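You operate a simulated robot arm through the tools that you are given. There is no shell and no other tool. Be economical: measure what you need, move in short steps, check, and stop when the job is done.

You run a simulated two-armed robot. Do the job below in one go: nothing can be reset, and whatever is moved stays where it is left.

Task
Put the ten gram tint pan on the crate stand top away on the layout bench top. Then put two of the tile blocks from the crate stand top on the trestle bench top. Then take the lid off the edge tub and lay it down on the trestle table top. The order counts.

The check looks at the end state, three seconds after you hand in, the way a careful person would. Anything else that was tipped, shoved, dropped, spilled or broken makes it a failure. Lids that push on must go on centred and level and be pressed home; caps that screw on are set level and turned clockwise until they are tight.

Robot
Two 7-joint arms with two-finger parallel grippers on one trunk, on a base that drives. Base frame: it is fixed to the floor where the robot stands at the start and does not move with it; the origin is under the middle of the robot, x ahead of it, y to its left, z up. Units: cm, degrees, N and s.
The left shoulder is at the start at [5, 17.7, 90.4], the right one opposite. With the tool pointing down near the work surface each hand reaches from about 10 to 68 cm from the robot's upright axis, wherever it stands, measured 20 degrees to its own side. Places, roughly: edge tub [-775, 0, 100]; layout bench top [-420, -970, 90]; trestle bench top [-190, 40, 80]. Payload 3.43 kg a hand.
Tool frame (each hand has its own): the origin (TCP) lies between the finger pads and is the grasp point; the fingertips stand 3.4 cm ahead of it; z points along the fingers, y is the line along which they close. The gripper opens to 12.8 cm. The fingers are 2.4 cm wide and 1.2 cm thick; the gripper's body (4.8 by 13 cm) begins 9.6 cm behind the TCP.
Orientation is that of the tool frame in the base frame, as a unit quaternion [w, x, y, z]. With the fingers straight down and closing along the base's y, the tool's x points along the base's -x, its y along +y and its z along -z.

Tools
- The arms move only by the tool nudge_tool. It takes "left_targets", "right_targets" or both (then of equal length, played together; a hand with none holds still); each is a list that holds one entry, the list of rows, each a list of 7 numbers: the opening, from 0 (shut) to 1 (fully open), then the shift along the base's x, y, z in units of 50 mm (1.0 is 50 mm), then the turn, a rotation vector about the base's x, y, z in units of 5 degrees (1.0 is 5 degrees). In form: [[[fingers, dx, dy, dz, ax, ay, az], ...]]. A call has 1 to 8 rows; each row shifts and turns the commanded pose from where the row before left it. A call with a number of a shift or a turn outside -1 to 1 is refused whole. A row lasts 0.2 s, in which the tool goes at most 5 cm and 8.6 degrees; a call with a longer step from one row to the next is refused whole, and so is a gripper value outside its range. Where a pose cannot be reached the arm comes as near as it can. A force on the tool above 40 N (or 10 N above the force at the start of the call, whichever is more), or a blocked arm, ends the call early, and 0.2 s more pass. Each finger travels about 10.8 cm/s and halts on what it meets, pressing with about 31 N; the grip force reading is that of the motor and also rises with nothing between the fingers. The clock runs only during rows and for 0.2 s after the last one: add rows that do not move to give the fingers time. It gives the time, the measured TCP pose, the force on the tool (base axes), the opening and the grip force at its end, in the units of the frame above (readings bear some noise), with the torque about the TCP (base axes, N m) and any sound that the robot's microphone picked up, and new pictures: "pictures" is both (left out), scene, wrist or none (wrist: the cameras of the hands that moved).
- Cameras (640 x 400 px; columns grow to the right, rows downward): "scene" is now at [14.47, -3.86, 105.19]; the picture's right is [-0.48, -0.88, 0.00], its down [-0.61, 0.33, -0.72] and it looks along [0.63, -0.35, -0.69] (base axes); focal length 262 px, centre (320, 200). "left" rides on the left gripper at [7.6, 1.1, -16] in its tool frame; the picture's right is [-0.15, 0.99, 0.00], its down [-0.88, -0.13, -0.46] and it looks along [-0.45, -0.07, 0.89] (tool axes); focal length 234 px, centre (320, 200). "right" rides on the right gripper at [7.6, -1.1, -16] in its tool frame; the picture's right is [0.15, 0.99, 0.00], its down [-0.88, 0.13, -0.46] and it looks along [-0.45, 0.07, 0.89] (tool axes); focal length 234 px, centre (320, 200). There is no depth. A picture from a camera that has moved, and an enlarged one, comes with that camera's place and axes in the base frame and with its lens.
- raise_lower(by): slides the trunk up (or, below 0, down) by that many cm; the arms and the scene camera ride with it, the base frame stays. It gives what a move gives, with no picture.
- drive_base(legs): drives the robot by 1 to 6 legs, each [ahead, turn to the left] in cm and degrees, along the robot's own axes; the way and the turn of a leg run together, so that a leg with both is an arc; at most 150 cm and 180 degrees a leg. The arms and the cameras ride along, it lands a little off, and it stops where it bumps. It gives what a move gives, and a new picture of the scene camera.
- head_to(pan, tilt): turns the head with the scene camera to pan (to the left, within 80 degrees either way) and tilt (down, from -29 to 69), counted from straight ahead of the robot. It gives what a move gives, and a new picture of the scene camera.
- inspect(camera, box): a new picture of the part [left, top, right, bottom] of that camera's present view, enlarged. No time passes.
- hand_in(): hands the job in; it is judged then, once.

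Work in short steps. Places have to be worked out from the pictures, the camera data and where the tool is seen: move nearer, look again, correct. Check each grasp and each placing, and mend what went wrong. You have 165 turns and 260 pictures in all, those below and enlarged ones among them. Open the grippers and draw the arms clear of the work before you hand the job in, unless the task says otherwise; then end with one line.

The tools are called after "Call:" by a JSON object that holds its "method" and its "body". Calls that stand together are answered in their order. nudge_tool: Moves the arms, as the interface text tells. Its arguments: {"type":"object","properties":{"left_targets":{"type":"array","items":{"type":"array","items":{"type":"array","items":{"type":"number"}}}},"right_targets":{"type":"array","items":{"type":"array","items":{"type":"array","items":{"type":"number"}}}},"pictures":{"type":"string","enum":["both","scene","wrist","none"]}},"required":[]} The other tools are called the same way: raise_lower (by) slides the trunk up or down; drive_base (legs) drives the base; head_to (pan, tilt) turns the head that bears the scene camera; inspect (camera, box) takes an enlarged picture of a part of a camera's view; hand_in () hands the job in.

At the start:

```text
clock: 0.0
left_tool_pos: [37.08, -3.97, 73.29]
left_orientation: [0.0, 0.0, 1.0, 0.0]
left_contact_force: [-0.8, -0.2, -0.2]
left_wrist_torque: [0.04, 0.0, 0.0]
left_width: 12.81
left_finger_force: 0.2
right_tool_pos: [30.94, -40.32, 76.26]
right_orientation: [0.0, 0.001, 1.0, 0.0]
right_contact_force: [0.6, -1.7, 0.0]
right_wrist_torque: [-0.02, 0.0, -0.01]
right_width: 12.82
right_finger_force: 0.1
trunk travel left (down, up): [-7.5, 32.6]
robot x, y, heading: [-0.05, -0.5, -0.0]
head pan, tilt: [-28.6, 43.9]
```

scene: 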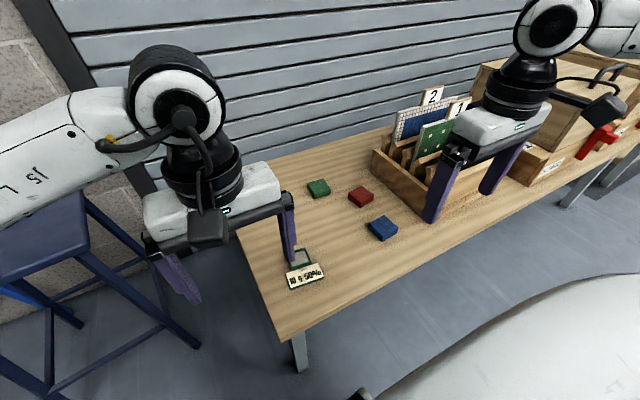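
right: 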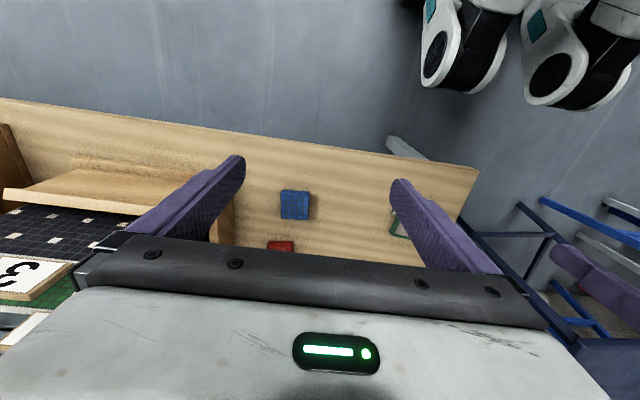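
left: 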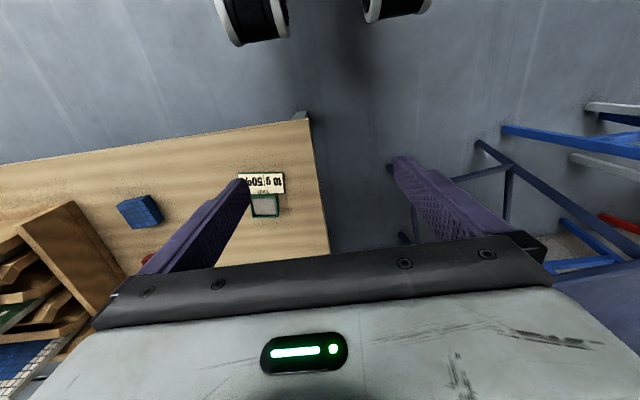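

The bench ahead holds a small labelled pan, three small blocks and a rack. I enlarge both views of it to read the labels.

Call:
{"method": "inspect", "body": {"camera": "scene", "box": [240, 150, 440, 300]}}

Call:
{"method": "inspect", "body": {"camera": "left", "box": [100, 150, 340, 280]}}

Call:
{"method": "inspect", "body": {"camera": "scene", "box": [380, 40, 640, 220]}}

```text
2.67 times, centred on (340, 225) of scene
camera zoom: at [14.47, -3.86, 105.19], right [-0.48, -0.88, 0.0], down [-0.61, 0.33, -0.72], along [0.63, -0.35, -0.69], focal length 699 px, centre (267, 133)
```

zoom: 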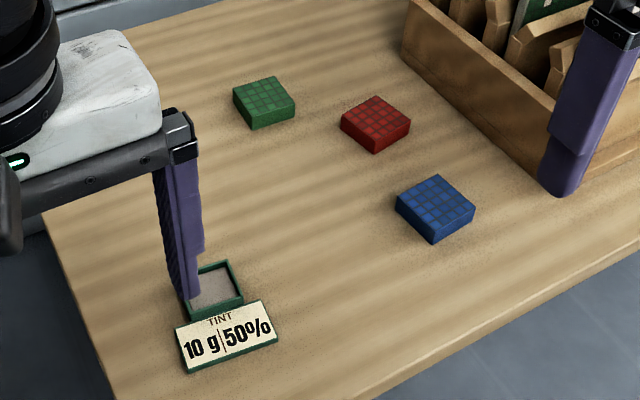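

```text
2.67 times, centred on (220, 215) of left
camera zoom: at [29.38, -2.82, 89.39], right [0.15, 0.99, 0.0], down [0.88, -0.13, 0.46], along [0.45, -0.07, -0.89], focal length 624 px, centre (587, 160)
```

zoom: 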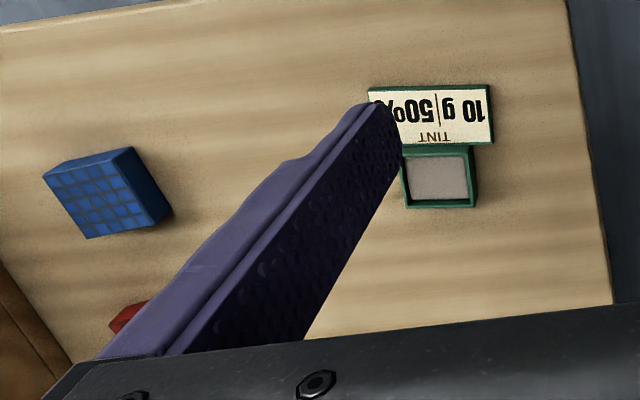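

```text
2.22 times, centred on (510, 130) of scene
camera zoom: at [14.47, -3.86, 105.19], right [-0.48, -0.88, 0.0], down [-0.61, 0.33, -0.72], along [0.63, -0.35, -0.69], focal length 583 px, centre (-102, 356)
```

zoom: 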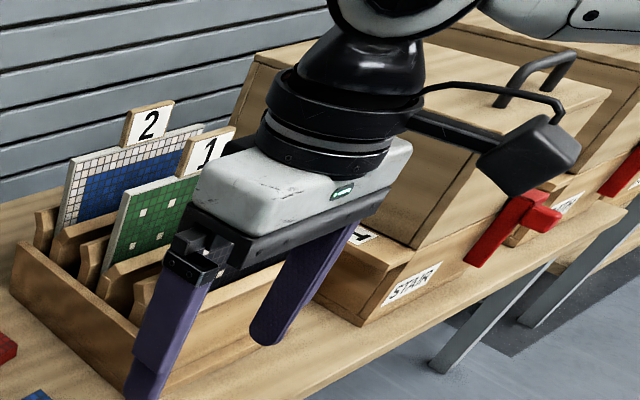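

The pan reads "TINT 10 g | 50%". Before moving I look around the room and the rest of this stand.

Call:
{"method": "head_to", "body": {"pan": -60, "tilt": 25}}

Call:
{"method": "head_to", "body": {"pan": 20, "tilt": 25}}

Call:
{"method": "head_to", "body": {"pan": 75, "tilt": 15}}

```text
clock: 1.0
left_tool_pos: [37.09, -3.94, 73.41]
left_orientation: [0.0, 0.0, 1.0, -0.001]
left_contact_force: [0.5, 0.2, 1.0]
left_wrist_torque: [0.02, -0.01, 0.02]
left_width: 12.8
left_finger_force: 0.0
right_tool_pos: [30.96, -40.37, 76.31]
right_orientation: [0.0, 0.0, 1.0, 0.0]
right_contact_force: [-0.4, -0.1, 0.0]
right_wrist_torque: [0.01, -0.03, 0.03]
right_width: 12.79
right_finger_force: 0.0
trunk travel left (down, up): [-7.5, 32.6]
robot x, y, heading: [-0.28, -0.06, 0.1]
head pan, tilt: [-60.0, 25.0]
camera scene: at [11.86, -7.89, 108.08], right [-0.87, -0.5, 0.0], down [-0.21, 0.37, -0.91], along [0.45, -0.78, -0.42], focal length 262 px, centre (320, 200)
```

scene: 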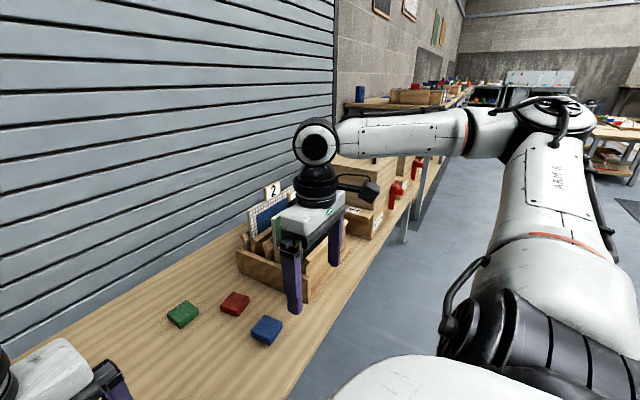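

```text
clock: 2.5
left_tool_pos: [37.04, -3.84, 73.46]
left_orientation: [0.0, 0.0, 1.0, 0.001]
left_contact_force: [-0.4, -1.1, 0.2]
left_wrist_torque: [0.0, -0.03, 0.02]
left_width: 12.8
left_finger_force: 0.1
right_tool_pos: [30.99, -40.23, 76.34]
right_orientation: [0.0, 0.0, 1.0, 0.0]
right_contact_force: [-0.7, -1.0, 0.8]
right_wrist_torque: [0.02, -0.03, 0.04]
right_width: 12.82
right_finger_force: 0.0
trunk travel left (down, up): [-7.5, 32.6]
robot x, y, heading: [0.56, -0.09, -0.2]
head pan, tilt: [20.0, 25.0]
camera scene: at [15.91, 3.23, 108.09], right [0.34, -0.94, 0.0], down [-0.4, -0.14, -0.91], along [0.85, 0.31, -0.42], focal length 262 px, centre (320, 200)
```

scene: 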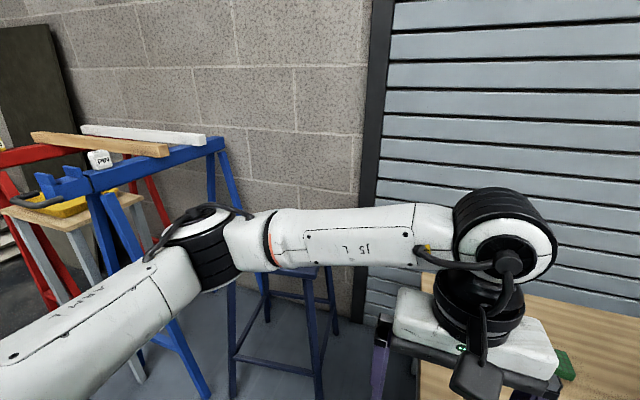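

```text
clock: 3.7
left_tool_pos: [36.96, -3.99, 73.37]
left_orientation: [0.0, 0.0, 1.0, 0.0]
left_contact_force: [0.2, -0.7, 0.2]
left_wrist_torque: [0.01, 0.0, 0.0]
left_width: 12.81
left_finger_force: 0.1
right_tool_pos: [31.13, -40.27, 76.34]
right_orientation: [0.0, -0.001, 1.0, 0.0]
right_contact_force: [0.6, 0.1, 0.1]
right_wrist_torque: [0.01, 0.01, 0.0]
right_width: 12.8
right_finger_force: 0.0
trunk travel left (down, up): [-7.5, 32.6]
robot x, y, heading: [0.22, -0.28, 0.1]
head pan, tilt: [75.0, 15.0]
camera scene: at [9.67, 9.1, 109.71], right [0.97, -0.26, 0.0], down [-0.07, -0.25, -0.97], along [0.25, 0.93, -0.26], focal length 262 px, centre (320, 200)
```

scene: 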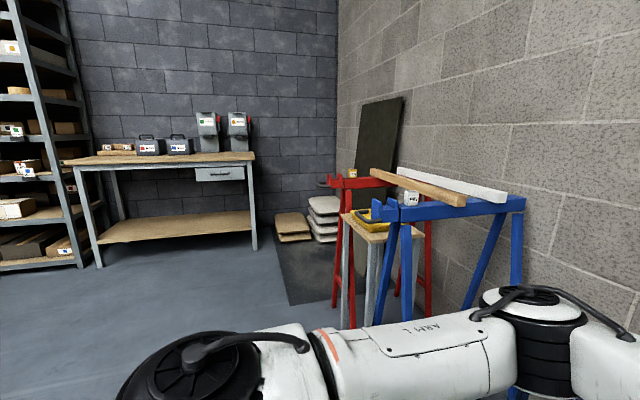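

The pan works out at about [52, -19, 45] and the blue tile at about [48, -43, 47]. I bring the right hand above the pan while drawing the left hand out of the way.

Call:
{"method": "nudge_tool", "body": {"right_targets": [[[1, 0.5, 0.54, -0.3, 0, 0, 0], [1, 0.5, 0.54, -0.3, 0, 0, 0], [1, 0.5, 0.54, -0.3, 0, 0, 0], [1, 0.5, 0.54, -0.3, 0, 0, 0], [1, 0.5, 0.54, -0.3, 0, 0, 0], [1, 0.5, 0.54, -0.3, 0, 0, 0], [1, 0.5, 0.54, -0.3, 0, 0, 0], [1, 0.5, 0.54, -0.3, 0, 0, 0]]], "left_targets": [[[1, -0.2, 0.5, 0.4, 0, 0, 0], [1, -0.2, 0.5, 0.4, 0, 0, 0], [1, -0.2, 0.5, 0.4, 0, 0, 0], [1, -0.2, 0.5, 0.4, 0, 0, 0], [1, -0.2, 0.5, 0.2, 0, 0, 0], [1, 0, 0.5, 0.2, 0, 0, 0], [1, 0, 0, 0, 0, 0, 0], [1, 0, 0, 0, 0, 0, 0]]], "pictures": "none"}}

Call:
{"method": "head_to", "body": {"pan": -20, "tilt": 45}}

Call:
{"method": "inspect", "body": {"camera": "right", "box": [0, 0, 640, 400]}}

```text
clock: 5.5
left_tool_pos: [32.04, 10.86, 83.5]
left_orientation: [0.0, 0.001, 1.0, 0.0]
left_contact_force: [0.0, 0.4, 0.1]
left_wrist_torque: [0.0, -0.02, 0.0]
left_width: 12.8
left_finger_force: 0.0
right_tool_pos: [49.78, -20.1, 65.08]
right_orientation: [0.001, 0.0, 1.0, 0.001]
right_contact_force: [0.8, 0.2, 0.4]
right_wrist_torque: [0.02, -0.01, 0.01]
right_width: 12.78
right_finger_force: 0.1
right hand out of reach, approached as far as the arm can: row 8
trunk travel left (down, up): [-7.5, 32.6]
robot x, y, heading: [0.01, 0.05, 0.0]
head pan, tilt: [75.0, 15.0]
```

```text
clock: 7.2
left_tool_pos: [32.03, 10.9, 83.36]
left_orientation: [-0.001, 0.0, 1.0, 0.001]
left_contact_force: [0.9, 0.3, -0.2]
left_wrist_torque: [-0.02, 0.01, -0.03]
left_width: 12.79
left_finger_force: 0.0
right_tool_pos: [49.63, -19.93, 65.07]
right_orientation: [0.001, -0.001, 1.0, 0.001]
right_contact_force: [0.4, 1.0, 0.5]
right_wrist_torque: [-0.02, 0.03, 0.03]
right_width: 12.81
right_finger_force: 0.0
trunk travel left (down, up): [-7.5, 32.6]
robot x, y, heading: [-0.09, 0.1, 0.1]
head pan, tilt: [-20.0, 45.0]
camera scene: at [14.89, -2.7, 105.03], right [-0.34, -0.94, 0.0], down [-0.66, 0.24, -0.71], along [0.66, -0.24, -0.71], focal length 262 px, centre (320, 200)
```

scene: 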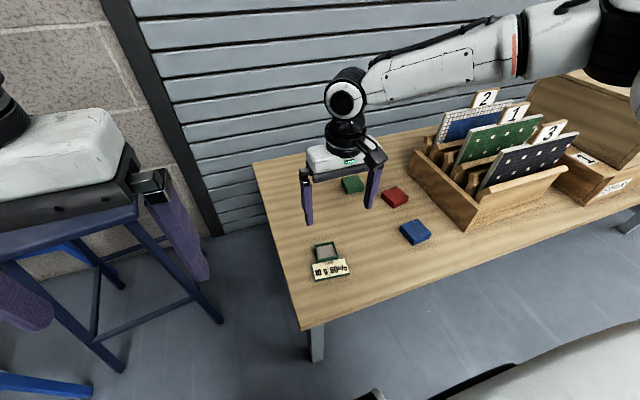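

```text
1.00 times, centred on (320, 200) of right (not enlarged: the box is as wide or as high as the picture)
camera zoom: at [41.94, -21.12, 81.01], right [-0.15, 0.99, 0.0], down [0.88, 0.13, 0.46], along [0.45, 0.07, -0.89], focal length 234 px, centre (320, 200)
```

zoom: 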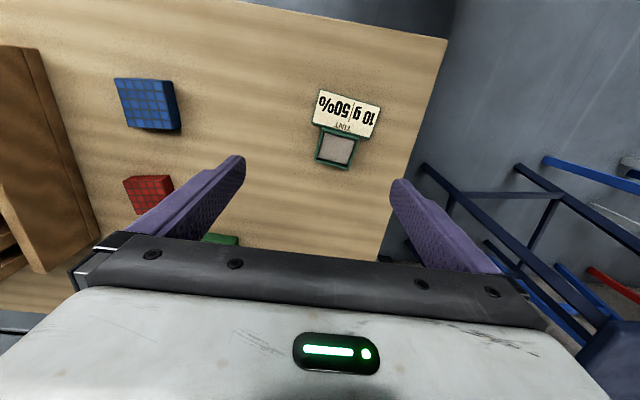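

The tray is near [51, -17.3], turned about -6° about z, with the table at about z 46. The reach is limited up here, so I lower the trunk a little and then line up.

Call:
{"method": "raise_lower", "body": {"by": -6}}

Call:
{"method": "nudge_tool", "body": {"right_targets": [[[1, 0.2, 0.3, 0, 0, 0, -0.6], [1, 0.1, 0.25, 0, 0, 0, -0.67], [1, 0, 0, -0.2, 0, 0, 0]]]}}

```text
clock: 8.2
left_tool_pos: [32.14, 10.96, 77.49]
left_orientation: [0.0, 0.001, 1.0, 0.0]
left_contact_force: [-0.3, 0.3, 0.7]
left_wrist_torque: [0.01, 0.02, -0.01]
left_width: 12.79
left_finger_force: 0.1
right_tool_pos: [49.68, -20.01, 59.14]
right_orientation: [0.001, 0.0, 1.0, 0.001]
right_contact_force: [-0.4, -1.0, 1.4]
right_wrist_torque: [-0.02, 0.0, 0.02]
right_width: 12.79
right_finger_force: 0.0
trunk travel left (down, up): [-1.5, 38.6]
robot x, y, heading: [-0.08, 0.03, -0.1]
head pan, tilt: [-20.0, 45.0]
```

```text
clock: 9.1
left_tool_pos: [32.12, 10.94, 77.38]
left_orientation: [0.0, 0.0, 1.0, -0.001]
left_contact_force: [-0.5, -0.3, -0.3]
left_wrist_torque: [0.0, 0.02, 0.0]
left_width: 12.79
left_finger_force: 0.1
right_tool_pos: [49.11, -19.43, 59.3]
right_orientation: [0.003, 0.055, 0.998, 0.001]
right_contact_force: [-0.5, 0.5, 0.1]
right_wrist_torque: [0.02, -0.06, -0.02]
right_width: 12.78
right_finger_force: 0.1
right hand out of reach, approached as far as the arm can: row 1, 2, 3
trunk travel left (down, up): [-1.5, 38.6]
robot x, y, heading: [0.09, -0.02, -0.2]
head pan, tilt: [-20.0, 45.0]
camera scene: at [14.89, -2.7, 99.03], right [-0.34, -0.94, 0.0], down [-0.66, 0.24, -0.71], along [0.66, -0.24, -0.71], focal length 262 px, centre (320, 200)
camera right: at [41.31, -19.6, 75.2], right [-0.04, 1.0, 0.0], down [0.89, 0.03, 0.46], along [0.46, 0.02, -0.89], focal length 234 px, centre (320, 200)
```

scene: 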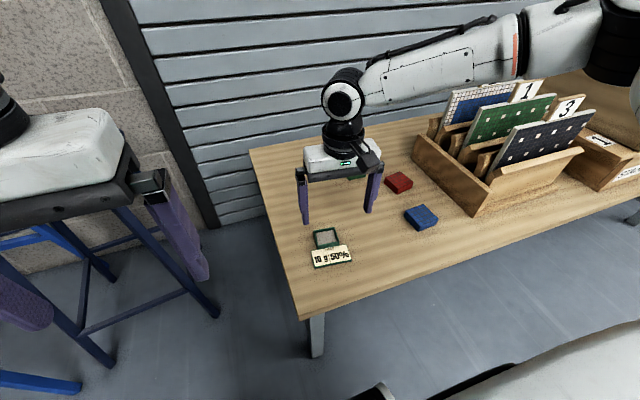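
right: 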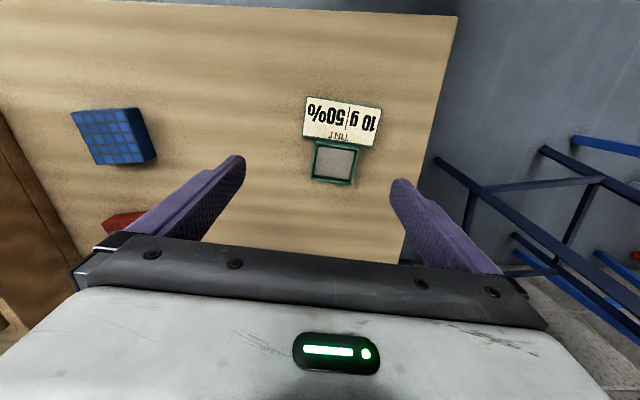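

The arm falls about 2 cm short. I look down in front of the base to see whether there is room to drive a few cm closer.

Call:
{"method": "head_to", "body": {"pan": 5, "tilt": 69}}

```text
clock: 9.9
left_tool_pos: [32.15, 11.03, 77.33]
left_orientation: [0.0, 0.0, 1.0, 0.0]
left_contact_force: [-0.1, 1.2, 0.1]
left_wrist_torque: [0.01, -0.04, -0.02]
left_width: 12.8
left_finger_force: 0.1
right_tool_pos: [49.14, -19.34, 59.36]
right_orientation: [0.002, 0.056, 0.998, 0.001]
right_contact_force: [-0.6, 0.4, 0.8]
right_wrist_torque: [0.01, 0.06, -0.01]
right_width: 12.78
right_finger_force: 0.1
trunk travel left (down, up): [-1.5, 38.6]
robot x, y, heading: [-0.14, 0.51, -0.1]
head pan, tilt: [5.0, 68.8]
camera scene: at [12.83, 0.56, 96.15], right [0.09, -1.0, 0.0], down [-0.93, -0.08, -0.36], along [0.36, 0.03, -0.93], focal length 262 px, centre (320, 200)
```

scene: 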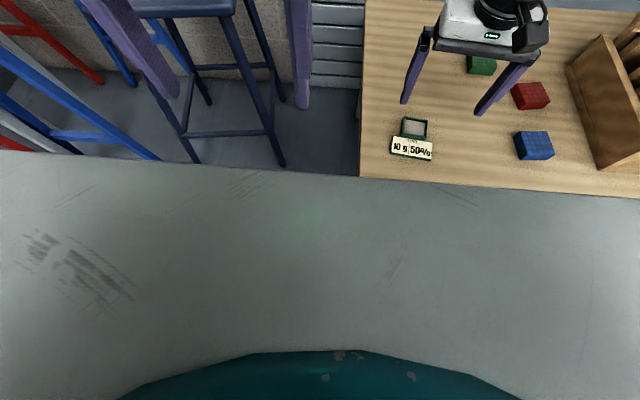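

That grey shell is the robot's own torso. The floor I could see earlier at x≈28 leaves room, so I drive ahead 5 cm.

Call:
{"method": "drive_base", "body": {"legs": [[5, 0]]}}

Call:
{"method": "nudge_tool", "body": {"right_targets": [[[1, -0.2, 0.1, -0.2, 0, 0, 0], [1, 0, 0, -0.2, 0, 0, 0]]], "pictures": "wrist"}}

```text
clock: 10.9
left_tool_pos: [37.03, 10.89, 77.39]
left_orientation: [0.0, 0.001, 1.0, 0.001]
left_contact_force: [0.0, -0.1, -0.2]
left_wrist_torque: [-0.04, -0.04, -0.03]
left_width: 12.79
left_finger_force: 0.0
right_tool_pos: [54.08, -19.38, 59.2]
right_orientation: [0.002, 0.055, 0.998, 0.002]
right_contact_force: [-0.1, -0.5, 0.5]
right_wrist_torque: [0.01, -0.02, -0.03]
right_width: 12.78
right_finger_force: 0.0
trunk travel left (down, up): [-1.5, 38.6]
robot x, y, heading: [5.07, 0.07, -0.1]
head pan, tilt: [5.0, 68.8]
camera scene: at [17.78, 0.57, 96.14], right [0.09, -1.0, 0.0], down [-0.93, -0.08, -0.36], along [0.36, 0.03, -0.93], focal length 262 px, centre (320, 200)
```

scene: 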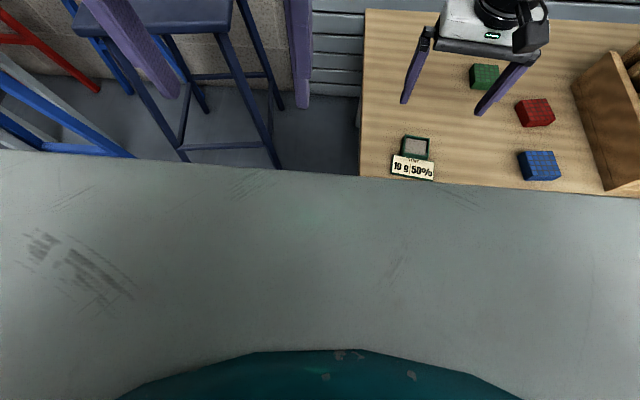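

```text
clock: 11.5
left_tool_pos: [37.0, 10.97, 77.36]
left_orientation: [0.0, -0.001, 1.0, 0.0]
left_contact_force: [-0.7, -0.5, -0.4]
left_wrist_torque: [0.02, -0.02, 0.0]
left_width: 12.81
left_finger_force: 0.1
right_tool_pos: [52.91, -19.13, 57.28]
right_orientation: [0.002, 0.055, 0.998, 0.003]
right_contact_force: [0.3, -0.2, 0.3]
right_wrist_torque: [-0.01, 0.0, -0.03]
right_width: 12.8
right_finger_force: 0.1
right hand out of reach, approached as far as the arm can: row 2
trunk travel left (down, up): [-1.5, 38.6]
robot x, y, heading: [4.74, -0.5, 0.0]
head pan, tilt: [5.0, 68.8]
camera right: at [45.07, -19.55, 73.34], right [-0.04, 1.0, 0.01], down [0.89, 0.03, 0.46], along [0.46, 0.02, -0.89], focal length 234 px, centre (320, 200)
```

right: 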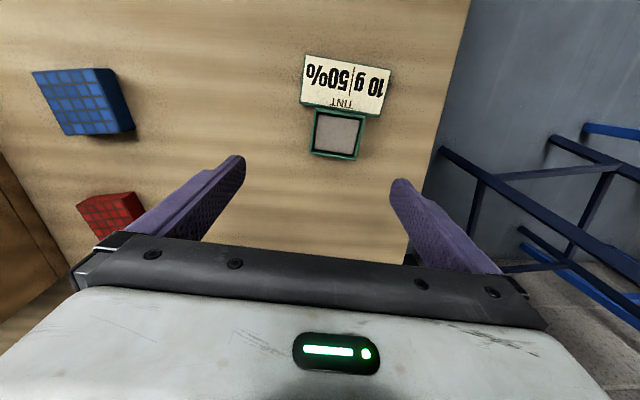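

Reach seems limited even going down, so I pull the hand back toward the robot and test where the limit is.

Call:
{"method": "nudge_tool", "body": {"right_targets": [[[1, -0.9, 0, 0, 0, 0, 0], [1, -0.4, 0, -0.5, 0, 0, 0]]], "pictures": "wrist"}}

```text
clock: 12.1
left_tool_pos: [37.03, 10.95, 77.37]
left_orientation: [0.0, 0.0, 1.0, 0.0]
left_contact_force: [-0.3, 0.5, -0.1]
left_wrist_torque: [0.0, -0.02, -0.02]
left_width: 12.77
left_finger_force: 0.2
right_tool_pos: [46.22, -19.3, 54.88]
right_orientation: [0.001, 0.056, 0.998, 0.002]
right_contact_force: [0.6, 0.2, 0.5]
right_wrist_torque: [-0.02, 0.02, -0.01]
right_width: 12.79
right_finger_force: 0.1
trunk travel left (down, up): [-1.5, 38.6]
robot x, y, heading: [4.8, -0.2, 0.1]
head pan, tilt: [5.0, 68.8]
camera right: at [38.36, -19.6, 70.81], right [-0.04, 1.0, 0.0], down [0.89, 0.03, 0.46], along [0.46, 0.02, -0.89], focal length 234 px, centre (320, 200)
```

right: 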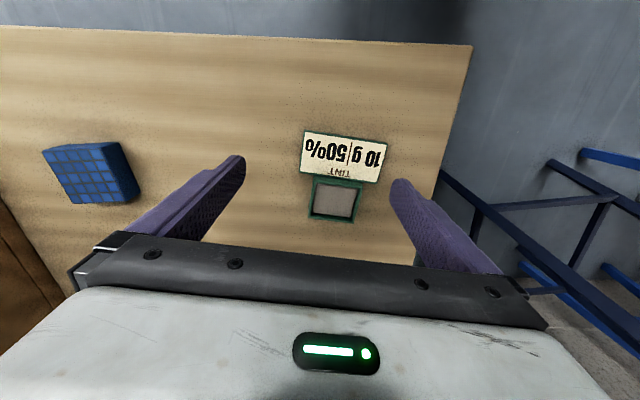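

The hand's pose is followed again here. The tray is at [51.1, -17.05], so I centre y, move forward 3 cm and start down to find the limit.

Call:
{"method": "nudge_tool", "body": {"right_targets": [[[1, 0, 0.45, 0, 0, 0, 0], [1, 0.5, 0, 0, 0, 0, 0], [1, 0.2, 0, -0.2, 0, 0, 0]]], "pictures": "wrist"}}

```text
clock: 12.9
left_tool_pos: [37.0, 11.06, 77.34]
left_orientation: [0.0, 0.001, 1.0, 0.0]
left_contact_force: [-0.7, 0.6, 0.5]
left_wrist_torque: [-0.05, 0.0, -0.01]
left_width: 12.8
left_finger_force: 0.0
right_tool_pos: [49.12, -18.1, 54.71]
right_orientation: [0.002, 0.055, 0.998, 0.002]
right_contact_force: [0.0, -0.5, -0.6]
right_wrist_torque: [-0.04, -0.01, 0.01]
right_width: 12.79
right_finger_force: 0.1
right hand out of reach, approached as far as the arm can: row 2, 3
trunk travel left (down, up): [-1.5, 38.6]
robot x, y, heading: [5.06, 0.18, -0.1]
head pan, tilt: [5.0, 68.8]
camera right: at [41.18, -18.43, 70.68], right [-0.04, 1.0, 0.0], down [0.89, 0.03, 0.46], along [0.46, 0.02, -0.89], focal length 234 px, centre (320, 200)
```

right: 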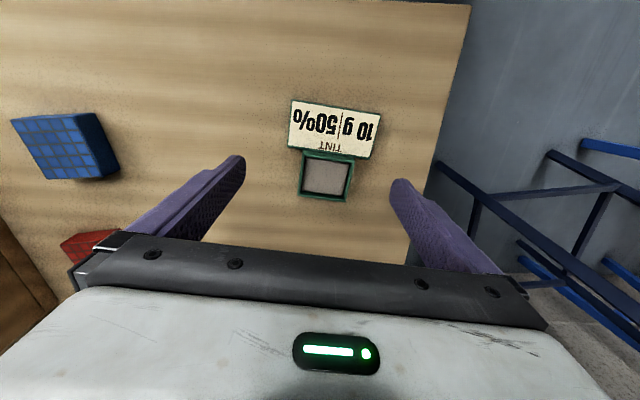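

The reach shrinks as the hand goes lower. I look at the right arm's posture to understand why.

Call:
{"method": "head_to", "body": {"pan": -35, "tilt": 30}}

```text
clock: 13.9
left_tool_pos: [37.09, 10.95, 77.36]
left_orientation: [0.0, 0.0, 1.0, -0.001]
left_contact_force: [0.2, 0.0, -0.9]
left_wrist_torque: [0.0, -0.01, -0.01]
left_width: 12.79
left_finger_force: 0.0
right_tool_pos: [49.08, -18.06, 54.79]
right_orientation: [0.001, 0.055, 0.998, 0.003]
right_contact_force: [0.4, 0.6, -0.2]
right_wrist_torque: [-0.04, 0.04, -0.02]
right_width: 12.81
right_finger_force: 0.0
trunk travel left (down, up): [-1.5, 38.6]
robot x, y, heading: [4.97, -0.2, -0.3]
head pan, tilt: [-35.0, 30.0]
camera scene: at [19.63, -5.09, 101.28], right [-0.57, -0.82, 0.0], down [-0.41, 0.29, -0.87], along [0.71, -0.5, -0.5], focal length 262 px, centre (320, 200)
```

scene: 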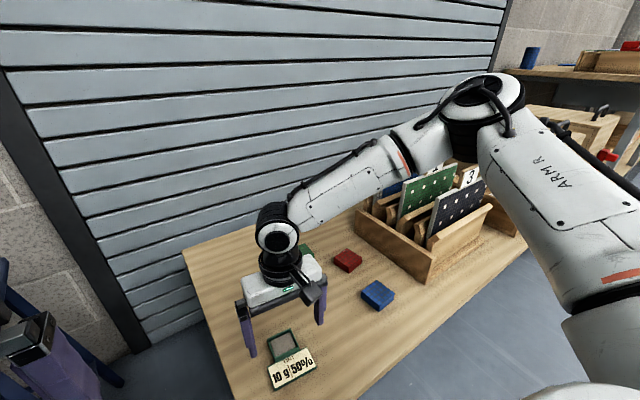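

The forearm comes in from the right, so the wrist's yaw may be the binding limit. I test by turning the yaw back about +8° and stepping down a little.

Call:
{"method": "nudge_tool", "body": {"right_targets": [[[1, 0, 0, 0, 0, 0, 0.8], [1, 0, 0, 0, 0, 0, 0.8], [1, 0.4, 0, 0, 0, 0, 0], [1, 0, 0, -0.2, 0, 0, 0]]], "pictures": "none"}}

```text
clock: 14.9
left_tool_pos: [37.07, 10.89, 77.33]
left_orientation: [0.0, 0.0, 1.0, 0.0]
left_contact_force: [0.6, 0.1, 0.0]
left_wrist_torque: [0.0, -0.02, 0.0]
left_width: 12.81
left_finger_force: 0.0
right_tool_pos: [50.26, -19.09, 54.66]
right_orientation: [0.002, -0.016, 1.0, 0.003]
right_contact_force: [-0.1, -0.2, -0.5]
right_wrist_torque: [0.02, 0.02, 0.01]
right_width: 12.79
right_finger_force: 0.0
right hand out of reach, approached as far as the arm can: row 3, 4
trunk travel left (down, up): [-1.5, 38.6]
robot x, y, heading: [5.15, 0.37, 0.1]
head pan, tilt: [-35.0, 30.0]
```

Yaw helps only a bit. I probe whether the reach is better with the hand further to the right.

Call:
{"method": "nudge_tool", "body": {"right_targets": [[[1, 0, -0.9, 0.1, 0, 0, 0], [1, 0, -0.9, 0, 0, 0, 0], [1, 0.7, 0, 0, 0, 0, 0], [1, 0.7, 0, 0, 0, 0, 0]]], "pictures": "none"}}

```text
clock: 15.9
left_tool_pos: [36.96, 11.01, 77.33]
left_orientation: [0.0, 0.0, 1.0, 0.0]
left_contact_force: [0.0, 0.2, 0.2]
left_wrist_torque: [-0.01, 0.0, 0.01]
left_width: 12.79
left_finger_force: 0.1
right_tool_pos: [57.53, -28.28, 55.08]
right_orientation: [0.002, -0.015, 1.0, 0.002]
right_contact_force: [0.5, 0.5, 1.4]
right_wrist_torque: [0.02, 0.0, 0.0]
right_width: 12.8
right_finger_force: 0.1
trunk travel left (down, up): [-1.5, 38.6]
robot x, y, heading: [4.93, 0.07, -0.1]
head pan, tilt: [-35.0, 30.0]
```

Further right the arm is free. I shift the robot about 13 cm to its left with a reverse and an S-curve, raising the hand first.

Call:
{"method": "nudge_tool", "body": {"right_targets": [[[1, -0.6, 0, 0.7, 0, 0, 0], [1, -0.6, 0, 0.7, 0, 0, 0], [1, -0.6, 0, 0.7, 0, 0, 0], [1, -0.6, 0, 0, 0, 0, 0]]], "pictures": "none"}}

Call:
{"method": "drive_base", "body": {"legs": [[-50, 0], [26, 30], [26, -30]]}}

Call:
{"method": "inspect", "body": {"camera": "right", "box": [0, 0, 640, 400]}}

```text
clock: 16.9
left_tool_pos: [36.97, 11.08, 77.18]
left_orientation: [0.0, 0.001, 1.0, 0.0]
left_contact_force: [-0.4, -0.3, 0.5]
left_wrist_torque: [-0.02, 0.03, -0.02]
left_width: 12.8
left_finger_force: 0.0
right_tool_pos: [45.27, -27.77, 65.7]
right_orientation: [0.001, -0.015, 1.0, 0.002]
right_contact_force: [0.1, 0.3, -0.1]
right_wrist_torque: [-0.02, -0.03, -0.01]
right_width: 12.79
right_finger_force: 0.0
trunk travel left (down, up): [-1.5, 38.6]
robot x, y, heading: [4.7, 0.14, -0.2]
head pan, tilt: [-35.0, 30.0]
```

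```text
clock: 22.9
left_tool_pos: [35.71, 23.84, 77.36]
left_orientation: [-0.001, 0.003, 1.0, 0.0]
left_contact_force: [0.5, 0.8, -0.1]
left_wrist_torque: [0.0, 0.01, 0.0]
left_width: 12.8
left_finger_force: 0.0
right_tool_pos: [43.84, -14.99, 65.72]
right_orientation: [0.001, -0.012, 1.0, 0.002]
right_contact_force: [0.1, -0.5, -0.2]
right_wrist_torque: [0.01, 0.0, 0.0]
right_width: 12.82
right_finger_force: 0.1
trunk travel left (down, up): [-1.5, 38.6]
robot x, y, heading: [3.35, 12.97, -0.4]
head pan, tilt: [-35.0, 30.0]
camera scene: at [18.21, 7.78, 101.29], right [-0.58, -0.82, 0.0], down [-0.41, 0.29, -0.87], along [0.71, -0.5, -0.5], focal length 262 px, centre (320, 200)
```

scene: 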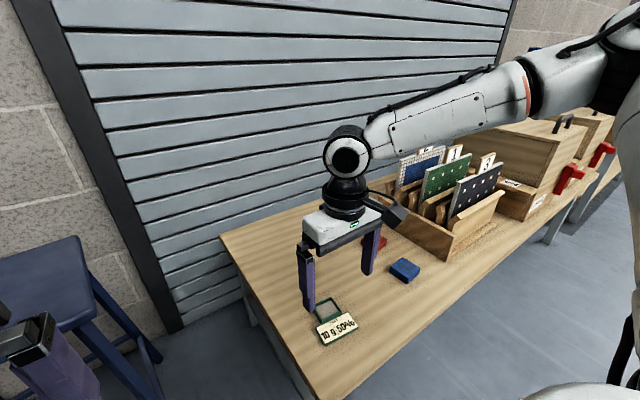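

```text
1.00 times, centred on (320, 200) of right (not enlarged: the box is as wide or as high as the picture)
camera zoom: at [35.99, -16.46, 81.57], right [-0.17, 0.99, 0.0], down [0.88, 0.15, 0.46], along [0.45, 0.08, -0.89], focal length 234 px, centre (320, 200)
```

zoom: 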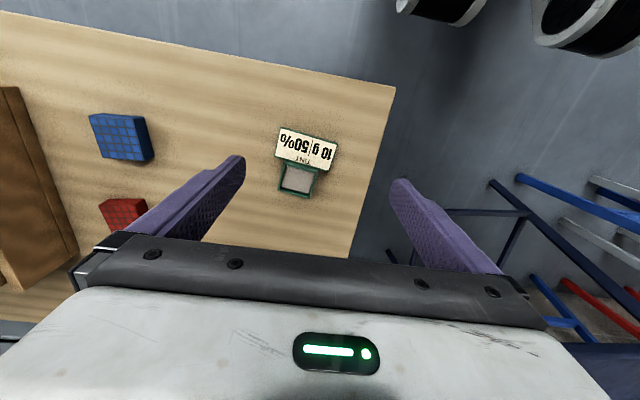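

Tray seen at [50.8, -17.35]. I move over it, with the yaw aligned to -6°, down to z 56.

Call:
{"method": "nudge_tool", "body": {"right_targets": [[[1, 0.35, -0.12, -0.48, 0, 0, -0.4], [1, 0.35, -0.12, -0.48, 0, 0, -0.4], [1, 0.35, -0.12, -0.48, 0, 0, -0.4], [1, 0.35, -0.12, -0.48, 0, 0, -0.35]]], "pictures": "wrist"}}

```text
clock: 23.9
left_tool_pos: [35.74, 23.7, 77.46]
left_orientation: [-0.001, 0.003, 1.0, 0.0]
left_contact_force: [-0.1, -0.2, 0.2]
left_wrist_torque: [-0.01, 0.0, -0.02]
left_width: 12.8
left_finger_force: 0.1
right_tool_pos: [50.95, -17.52, 55.95]
right_orientation: [0.002, 0.057, 0.998, 0.002]
right_contact_force: [-0.2, -0.1, 0.1]
right_wrist_torque: [0.0, -0.03, 0.0]
right_width: 12.8
right_finger_force: 0.0
trunk travel left (down, up): [-1.5, 38.6]
robot x, y, heading: [3.84, 12.84, -0.6]
head pan, tilt: [-35.0, 30.0]
camera right: at [43.05, -17.88, 71.91], right [-0.03, 1.0, 0.0], down [0.89, 0.03, 0.46], along [0.46, 0.02, -0.89], focal length 234 px, centre (320, 200)
```

right: 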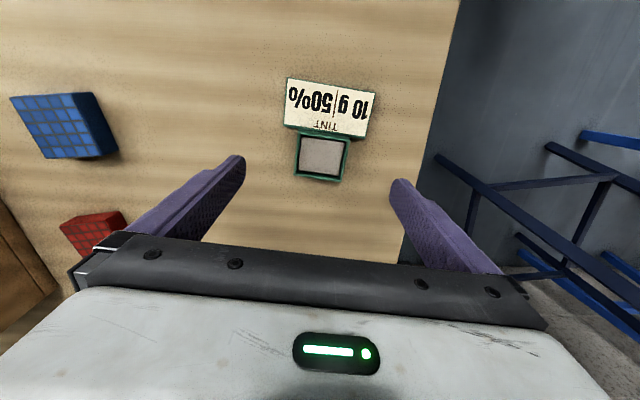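

Aligned: tray at [50.8, -17.3], hand at [50.95, -17.5]. I go down 4.5 cm.

Call:
{"method": "nudge_tool", "body": {"right_targets": [[[1, 0, 0.04, -0.45, 0, 0, -0.2], [1, 0, 0, -0.45, 0, 0, -0.2]]], "pictures": "both"}}

```text
clock: 24.4
left_tool_pos: [35.8, 23.75, 77.4]
left_orientation: [0.0, 0.003, 1.0, 0.0]
left_contact_force: [0.1, -0.2, -0.3]
left_wrist_torque: [-0.02, -0.04, -0.02]
left_width: 12.81
left_finger_force: 0.0
right_tool_pos: [50.9, -17.41, 51.55]
right_orientation: [0.001, 0.074, 0.997, 0.001]
right_contact_force: [0.4, 0.6, 0.3]
right_wrist_torque: [-0.01, 0.03, -0.02]
right_width: 12.81
right_finger_force: 0.0
trunk travel left (down, up): [-1.5, 38.6]
robot x, y, heading: [3.26, 13.11, -0.4]
head pan, tilt: [-35.0, 30.0]
camera scene: at [18.21, 7.79, 101.29], right [-0.58, -0.82, 0.0], down [-0.41, 0.29, -0.87], along [0.71, -0.5, -0.5], focal length 262 px, centre (320, 200)
camera right: at [42.95, -17.47, 67.46], right [0.0, 1.0, 0.0], down [0.89, 0.0, 0.46], along [0.46, 0.0, -0.89], focal length 234 px, centre (320, 200)
```

scene: 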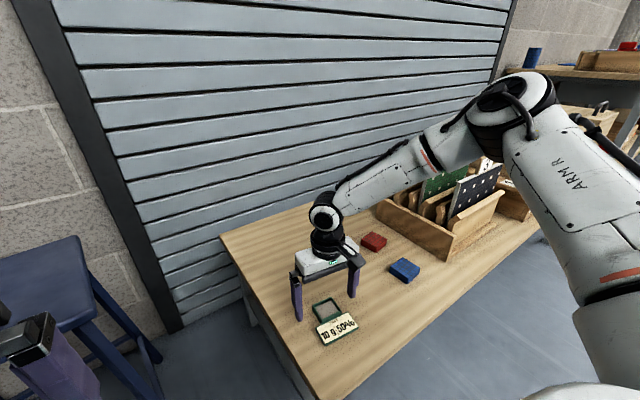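
right: 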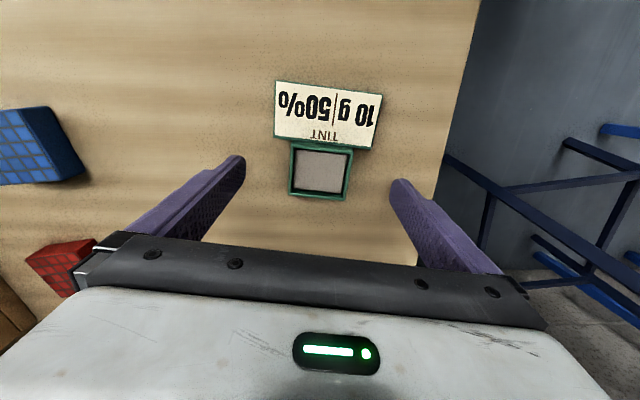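

Centred on the tray. I go down 1.4 cm in small steps, watching the force.

Call:
{"method": "nudge_tool", "body": {"right_targets": [[[1, 0, 0, -0.14, 0, 0, 0], [1, 0, 0, -0.14, 0, 0, 0]]], "pictures": "wrist"}}

Call:
{"method": "inspect", "body": {"camera": "scene", "box": [260, 180, 420, 360]}}

```text
clock: 25.1
left_tool_pos: [35.73, 23.76, 77.31]
left_orientation: [0.001, 0.004, 1.0, 0.001]
left_contact_force: [0.2, 0.6, 0.7]
left_wrist_torque: [0.05, 0.01, 0.02]
left_width: 12.78
left_finger_force: 0.0
right_tool_pos: [50.79, -17.41, 50.02]
right_orientation: [0.001, 0.074, 0.997, 0.002]
right_contact_force: [-0.2, -0.5, 0.5]
right_wrist_torque: [0.0, 0.01, 0.01]
right_width: 12.78
right_finger_force: 0.1
trunk travel left (down, up): [-1.5, 38.6]
robot x, y, heading: [3.45, 12.9, -0.2]
head pan, tilt: [-35.0, 30.0]
camera right: at [42.95, -17.43, 66.04], right [0.0, 1.0, 0.0], down [0.89, 0.0, 0.46], along [0.46, 0.0, -0.89], focal length 234 px, centre (320, 200)
```

right: 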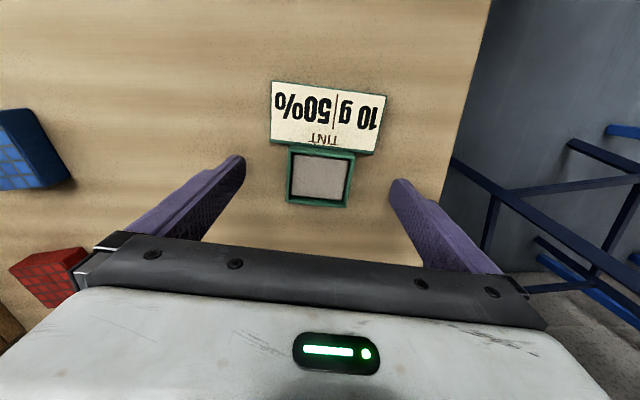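

```text
2.22 times, centred on (340, 270) of scene
camera zoom: at [18.21, 7.79, 101.29], right [-0.58, -0.82, 0.0], down [-0.41, 0.29, -0.87], along [0.71, -0.5, -0.5], focal length 583 px, centre (276, 44)
```

zoom: 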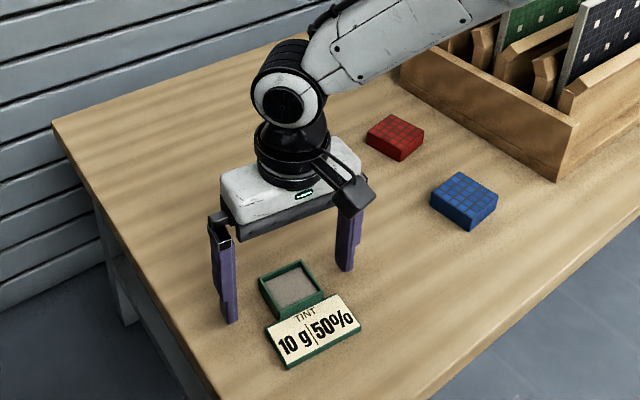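

No contact yet; I lower another 1 cm gently to find the table.

Call:
{"method": "nudge_tool", "body": {"right_targets": [[[1, 0, 0, -0.08, 0, 0, 0], [1, 0, 0, -0.08, 0, 0, 0], [1, 0, 0, 0, 0, 0, 0]]], "pictures": "wrist"}}

```text
clock: 25.9
left_tool_pos: [35.65, 23.79, 77.36]
left_orientation: [0.001, 0.003, 1.0, 0.0]
left_contact_force: [0.2, -0.2, 0.8]
left_wrist_torque: [0.02, -0.01, 0.0]
left_width: 12.79
left_finger_force: 0.1
right_tool_pos: [50.75, -17.4, 49.5]
right_orientation: [0.002, 0.074, 0.997, 0.001]
right_contact_force: [-1.4, -1.6, 10.9]
right_wrist_torque: [-0.72, 0.29, -0.08]
right_width: 12.81
right_finger_force: 0.1
trunk travel left (down, up): [-1.5, 38.6]
robot x, y, heading: [3.37, 13.14, -0.4]
head pan, tilt: [-35.0, 30.0]
camera right: at [42.85, -17.33, 65.33], right [0.0, 1.0, 0.0], down [0.89, 0.0, 0.46], along [0.46, 0.0, -0.89], focal length 234 px, centre (320, 200)
```

right: 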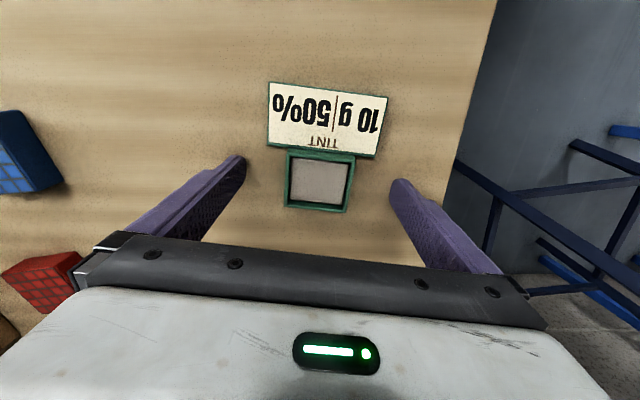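

Table contact gives a surface at z≈46.1. I lift 0.3 cm and close the fingers on the tray in stages.

Call:
{"method": "nudge_tool", "body": {"right_targets": [[[1, 0, 0, 0.07, 0, 0, 0], [0.8, 0, 0, 0, 0, 0, 0], [0.65, 0, 0, 0, 0, 0, 0], [0.55, 0, 0, 0, 0, 0, 0], [0.48, 0, 0, 0, 0, 0, 0], [0.42, 0, 0, 0, 0, 0, 0], [0.35, 0, 0, 0, 0, 0, 0], [0.35, 0, 0, 0, 0, 0, 0]]], "pictures": "wrist"}}

```text
clock: 27.6
left_tool_pos: [35.74, 23.8, 77.34]
left_orientation: [0.0, 0.004, 1.0, 0.0]
left_contact_force: [0.7, -0.5, -0.5]
left_wrist_torque: [0.01, -0.03, -0.03]
left_width: 12.78
left_finger_force: 0.0
right_tool_pos: [50.79, -17.41, 49.71]
right_orientation: [0.002, 0.074, 0.997, 0.002]
right_contact_force: [0.6, -0.9, 1.3]
right_wrist_torque: [-0.14, 0.04, 0.06]
right_width: 5.37
right_finger_force: 31.2
trunk travel left (down, up): [-1.5, 38.6]
robot x, y, heading: [3.64, 13.22, -0.1]
head pan, tilt: [-35.0, 30.0]
camera right: at [42.91, -17.39, 65.59], right [0.0, 1.0, 0.0], down [0.89, 0.0, 0.46], along [0.46, 0.0, -0.89], focal length 234 px, centre (320, 200)
```

right: 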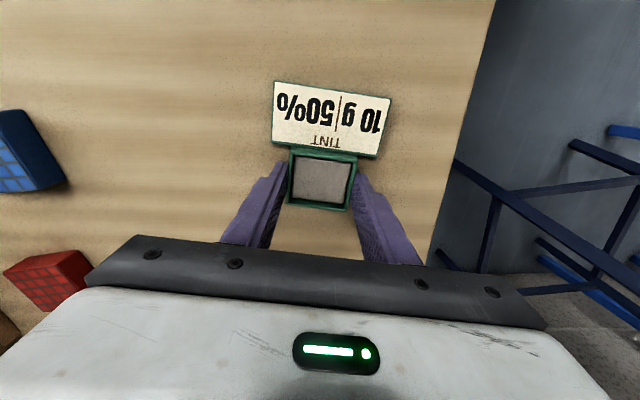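

Gripped at 5.4 cm. I lift slowly and check that it stays level.

Call:
{"method": "nudge_tool", "body": {"right_targets": [[[0.35, 0, 0, 0.1, 0, 0, 0], [0.35, 0, 0, 0.2, 0, 0, 0], [0.35, 0, 0, 0.2, 0, 0, 0], [0.35, 0, 0, 0.2, 0, 0, 0], [0.35, 0, 0, 0.2, 0, 0, 0], [0.35, 0, 0, 0.1, 0, 0, 0]]]}}

```text
clock: 29.1
left_tool_pos: [35.77, 23.77, 77.38]
left_orientation: [0.0, 0.003, 1.0, 0.0]
left_contact_force: [-0.1, 0.6, 0.4]
left_wrist_torque: [0.0, -0.01, 0.03]
left_width: 12.83
left_finger_force: 0.1
right_tool_pos: [50.72, -17.21, 54.59]
right_orientation: [0.0, 0.074, 0.997, 0.002]
right_contact_force: [-0.8, 0.6, -2.1]
right_wrist_torque: [-0.03, -0.06, -0.01]
right_width: 5.37
right_finger_force: 31.2
trunk travel left (down, up): [-1.5, 38.6]
robot x, y, heading: [3.6, 12.8, -0.6]
head pan, tilt: [-35.0, 30.0]
camera scene: at [18.22, 7.78, 101.29], right [-0.58, -0.82, 0.0], down [-0.41, 0.29, -0.87], along [0.71, -0.5, -0.5], focal length 262 px, centre (320, 200)
camera right: at [42.84, -17.31, 70.55], right [0.0, 1.0, 0.0], down [0.89, 0.0, 0.46], along [0.46, 0.0, -0.89], focal length 234 px, centre (320, 200)
```

scene: 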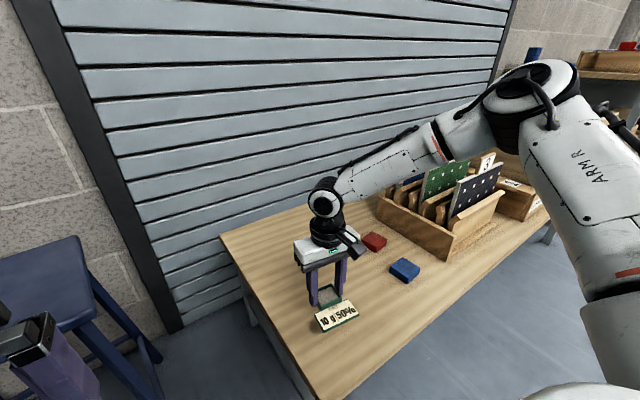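
right: 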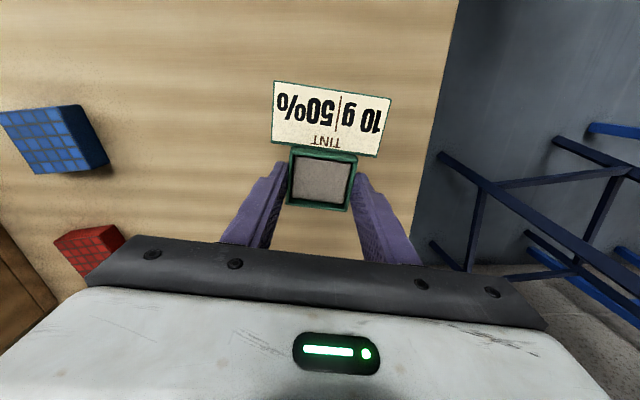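

The pan is held level. I raise the hand and the trunk for the trip (the layout bench is at about z 90), then back off.

Call:
{"method": "nudge_tool", "body": {"right_targets": [[[0.35, -0.2, -0.1, 0.4, 0, 0, 0], [0.35, -0.4, -0.2, 0.4, 0, 0, 0], [0.35, -0.4, -0.2, 0.4, 0, 0, 0], [0.35, -0.4, -0.2, 0.4, 0, 0, 0], [0.35, -0.4, -0.2, 0.2, 0, 0, 0], [0.35, -0.2, -0.1, 0, 0, 0, 0]]], "pictures": "none"}}

Call:
{"method": "raise_lower", "body": {"by": 28}}

Call:
{"method": "drive_base", "body": {"legs": [[-60, 0], [0, -90]]}}

Call:
{"method": "head_to", "body": {"pan": 0, "tilt": 15}}

Call:
{"method": "head_to", "body": {"pan": 50, "tilt": 15}}

Call:
{"method": "head_to", "body": {"pan": -50, "tilt": 15}}

```text
clock: 30.4
left_tool_pos: [35.78, 23.76, 77.35]
left_orientation: [0.0, 0.003, 1.0, 0.0]
left_contact_force: [0.4, 0.4, 0.0]
left_wrist_torque: [-0.04, -0.01, 0.01]
left_width: 12.79
left_finger_force: 0.0
right_tool_pos: [40.67, -22.36, 63.75]
right_orientation: [0.002, 0.074, 0.997, 0.002]
right_contact_force: [-0.6, 0.4, -1.0]
right_wrist_torque: [0.01, -0.06, 0.0]
right_width: 5.36
right_finger_force: 30.7
trunk travel left (down, up): [-1.5, 38.6]
robot x, y, heading: [3.64, 12.96, -0.5]
head pan, tilt: [-35.0, 30.0]
```

```text
clock: 33.3
left_tool_pos: [35.69, 23.7, 105.28]
left_orientation: [0.0, 0.003, 1.0, 0.0]
left_contact_force: [0.2, -0.1, -0.9]
left_wrist_torque: [0.03, 0.03, -0.01]
left_width: 12.78
left_finger_force: 0.1
right_tool_pos: [40.66, -22.31, 91.7]
right_orientation: [0.001, 0.073, 0.997, 0.001]
right_contact_force: [0.2, 0.6, -1.3]
right_wrist_torque: [0.03, -0.02, -0.02]
right_width: 5.35
right_finger_force: 31.6
trunk travel left (down, up): [-29.5, 10.6]
robot x, y, heading: [3.69, 13.13, -0.4]
head pan, tilt: [-35.0, 30.0]
```

```text
clock: 40.5
left_tool_pos: [-46.13, -18.8, 105.37]
left_orientation: [0.0, 0.716, 0.698, 0.0]
left_contact_force: [0.1, -0.4, 0.3]
left_wrist_torque: [-0.03, -0.03, -0.02]
left_width: 12.77
left_finger_force: 0.0
right_tool_pos: [-92.25, -23.1, 91.65]
right_orientation: [0.002, 0.763, 0.647, 0.001]
right_contact_force: [-0.6, -0.3, -2.4]
right_wrist_torque: [-0.02, 0.01, 0.01]
right_width: 5.35
right_finger_force: 30.3
trunk travel left (down, up): [-29.5, 10.6]
robot x, y, heading: [-56.41, 13.62, -91.3]
head pan, tilt: [-35.0, 30.0]
camera scene: at [-61.61, -0.74, 129.29], right [-0.81, 0.59, 0.0], down [0.3, 0.4, -0.87], along [-0.51, -0.7, -0.5], focal length 262 px, centre (320, 200)
```

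scene: 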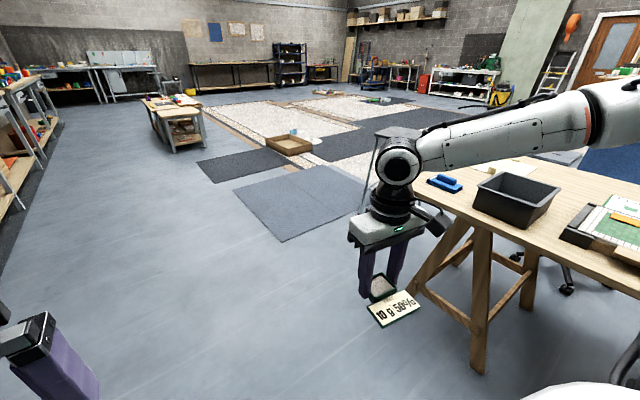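

```text
clock: 41.5
left_tool_pos: [-46.2, -18.94, 105.23]
left_orientation: [0.0, 0.716, 0.698, -0.001]
left_contact_force: [0.0, -0.3, -0.2]
left_wrist_torque: [0.01, 0.03, -0.02]
left_width: 12.81
left_finger_force: 0.1
right_tool_pos: [-92.28, -23.01, 91.65]
right_orientation: [0.001, 0.764, 0.645, 0.0]
right_contact_force: [0.3, 0.2, -0.8]
right_wrist_torque: [-0.05, -0.02, 0.02]
right_width: 5.35
right_finger_force: 31.3
trunk travel left (down, up): [-29.5, 10.6]
robot x, y, heading: [-56.51, 13.26, -91.4]
head pan, tilt: [0.0, 15.0]
camera scene: at [-56.47, -2.8, 131.71], right [-1.0, 0.02, 0.0], down [0.01, 0.26, -0.97], along [-0.02, -0.97, -0.26], focal length 262 px, centre (320, 200)
```

scene: 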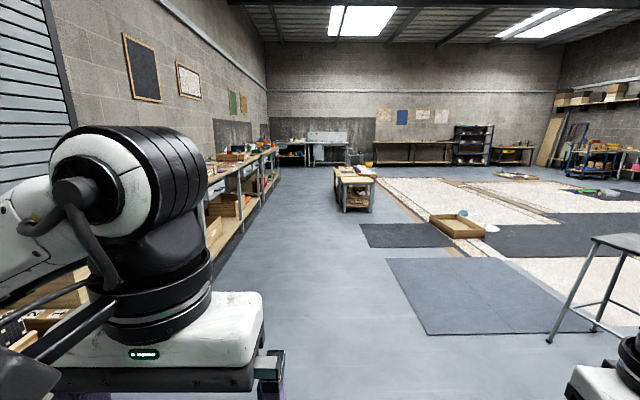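

```text
clock: 42.7
left_tool_pos: [-46.11, -18.88, 105.4]
left_orientation: [0.0, 0.715, 0.699, 0.0]
left_contact_force: [-0.5, 0.2, -0.1]
left_wrist_torque: [0.03, 0.01, 0.0]
left_width: 12.79
left_finger_force: 0.0
right_tool_pos: [-92.18, -22.98, 91.64]
right_orientation: [0.002, 0.763, 0.646, 0.0]
right_contact_force: [0.0, 0.4, -1.8]
right_wrist_torque: [-0.04, 0.03, -0.01]
right_width: 5.36
right_finger_force: 31.1
trunk travel left (down, up): [-29.5, 10.6]
robot x, y, heading: [-56.47, 13.24, -91.4]
head pan, tilt: [50.0, 15.0]
camera scene: at [-49.24, 0.36, 131.71], right [-0.66, -0.75, 0.0], down [-0.19, 0.17, -0.97], along [0.72, -0.64, -0.26], focal length 262 px, centre (320, 200)
```

scene: 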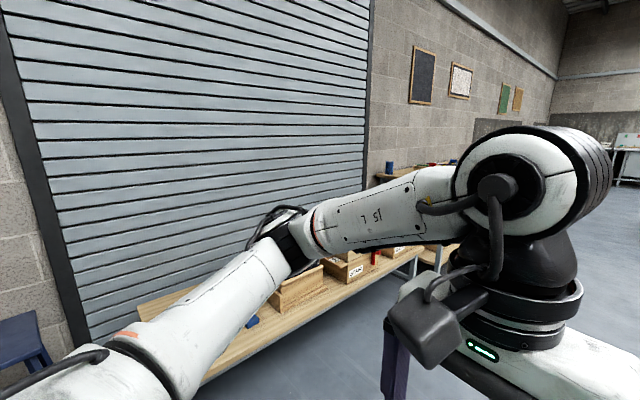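

```text
clock: 44.5
left_tool_pos: [-46.22, -18.9, 105.43]
left_orientation: [0.0, 0.716, 0.699, 0.0]
left_contact_force: [0.1, -0.4, 0.4]
left_wrist_torque: [-0.01, 0.0, 0.02]
left_width: 12.8
left_finger_force: 0.1
right_tool_pos: [-92.2, -23.17, 91.68]
right_orientation: [0.002, 0.763, 0.646, 0.001]
right_contact_force: [0.2, -0.5, -1.1]
right_wrist_torque: [-0.04, 0.01, 0.05]
right_width: 5.37
right_finger_force: 30.6
trunk travel left (down, up): [-29.5, 10.6]
robot x, y, heading: [-56.25, 13.29, -91.5]
head pan, tilt: [-50.0, 15.0]
camera scene: at [-63.53, 0.7, 131.71], right [-0.62, 0.78, 0.0], down [0.2, 0.16, -0.97], along [-0.75, -0.6, -0.26], focal length 262 px, centre (320, 200)
```

scene: 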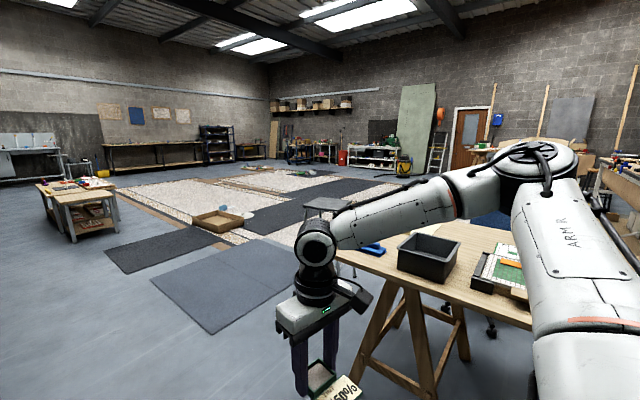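

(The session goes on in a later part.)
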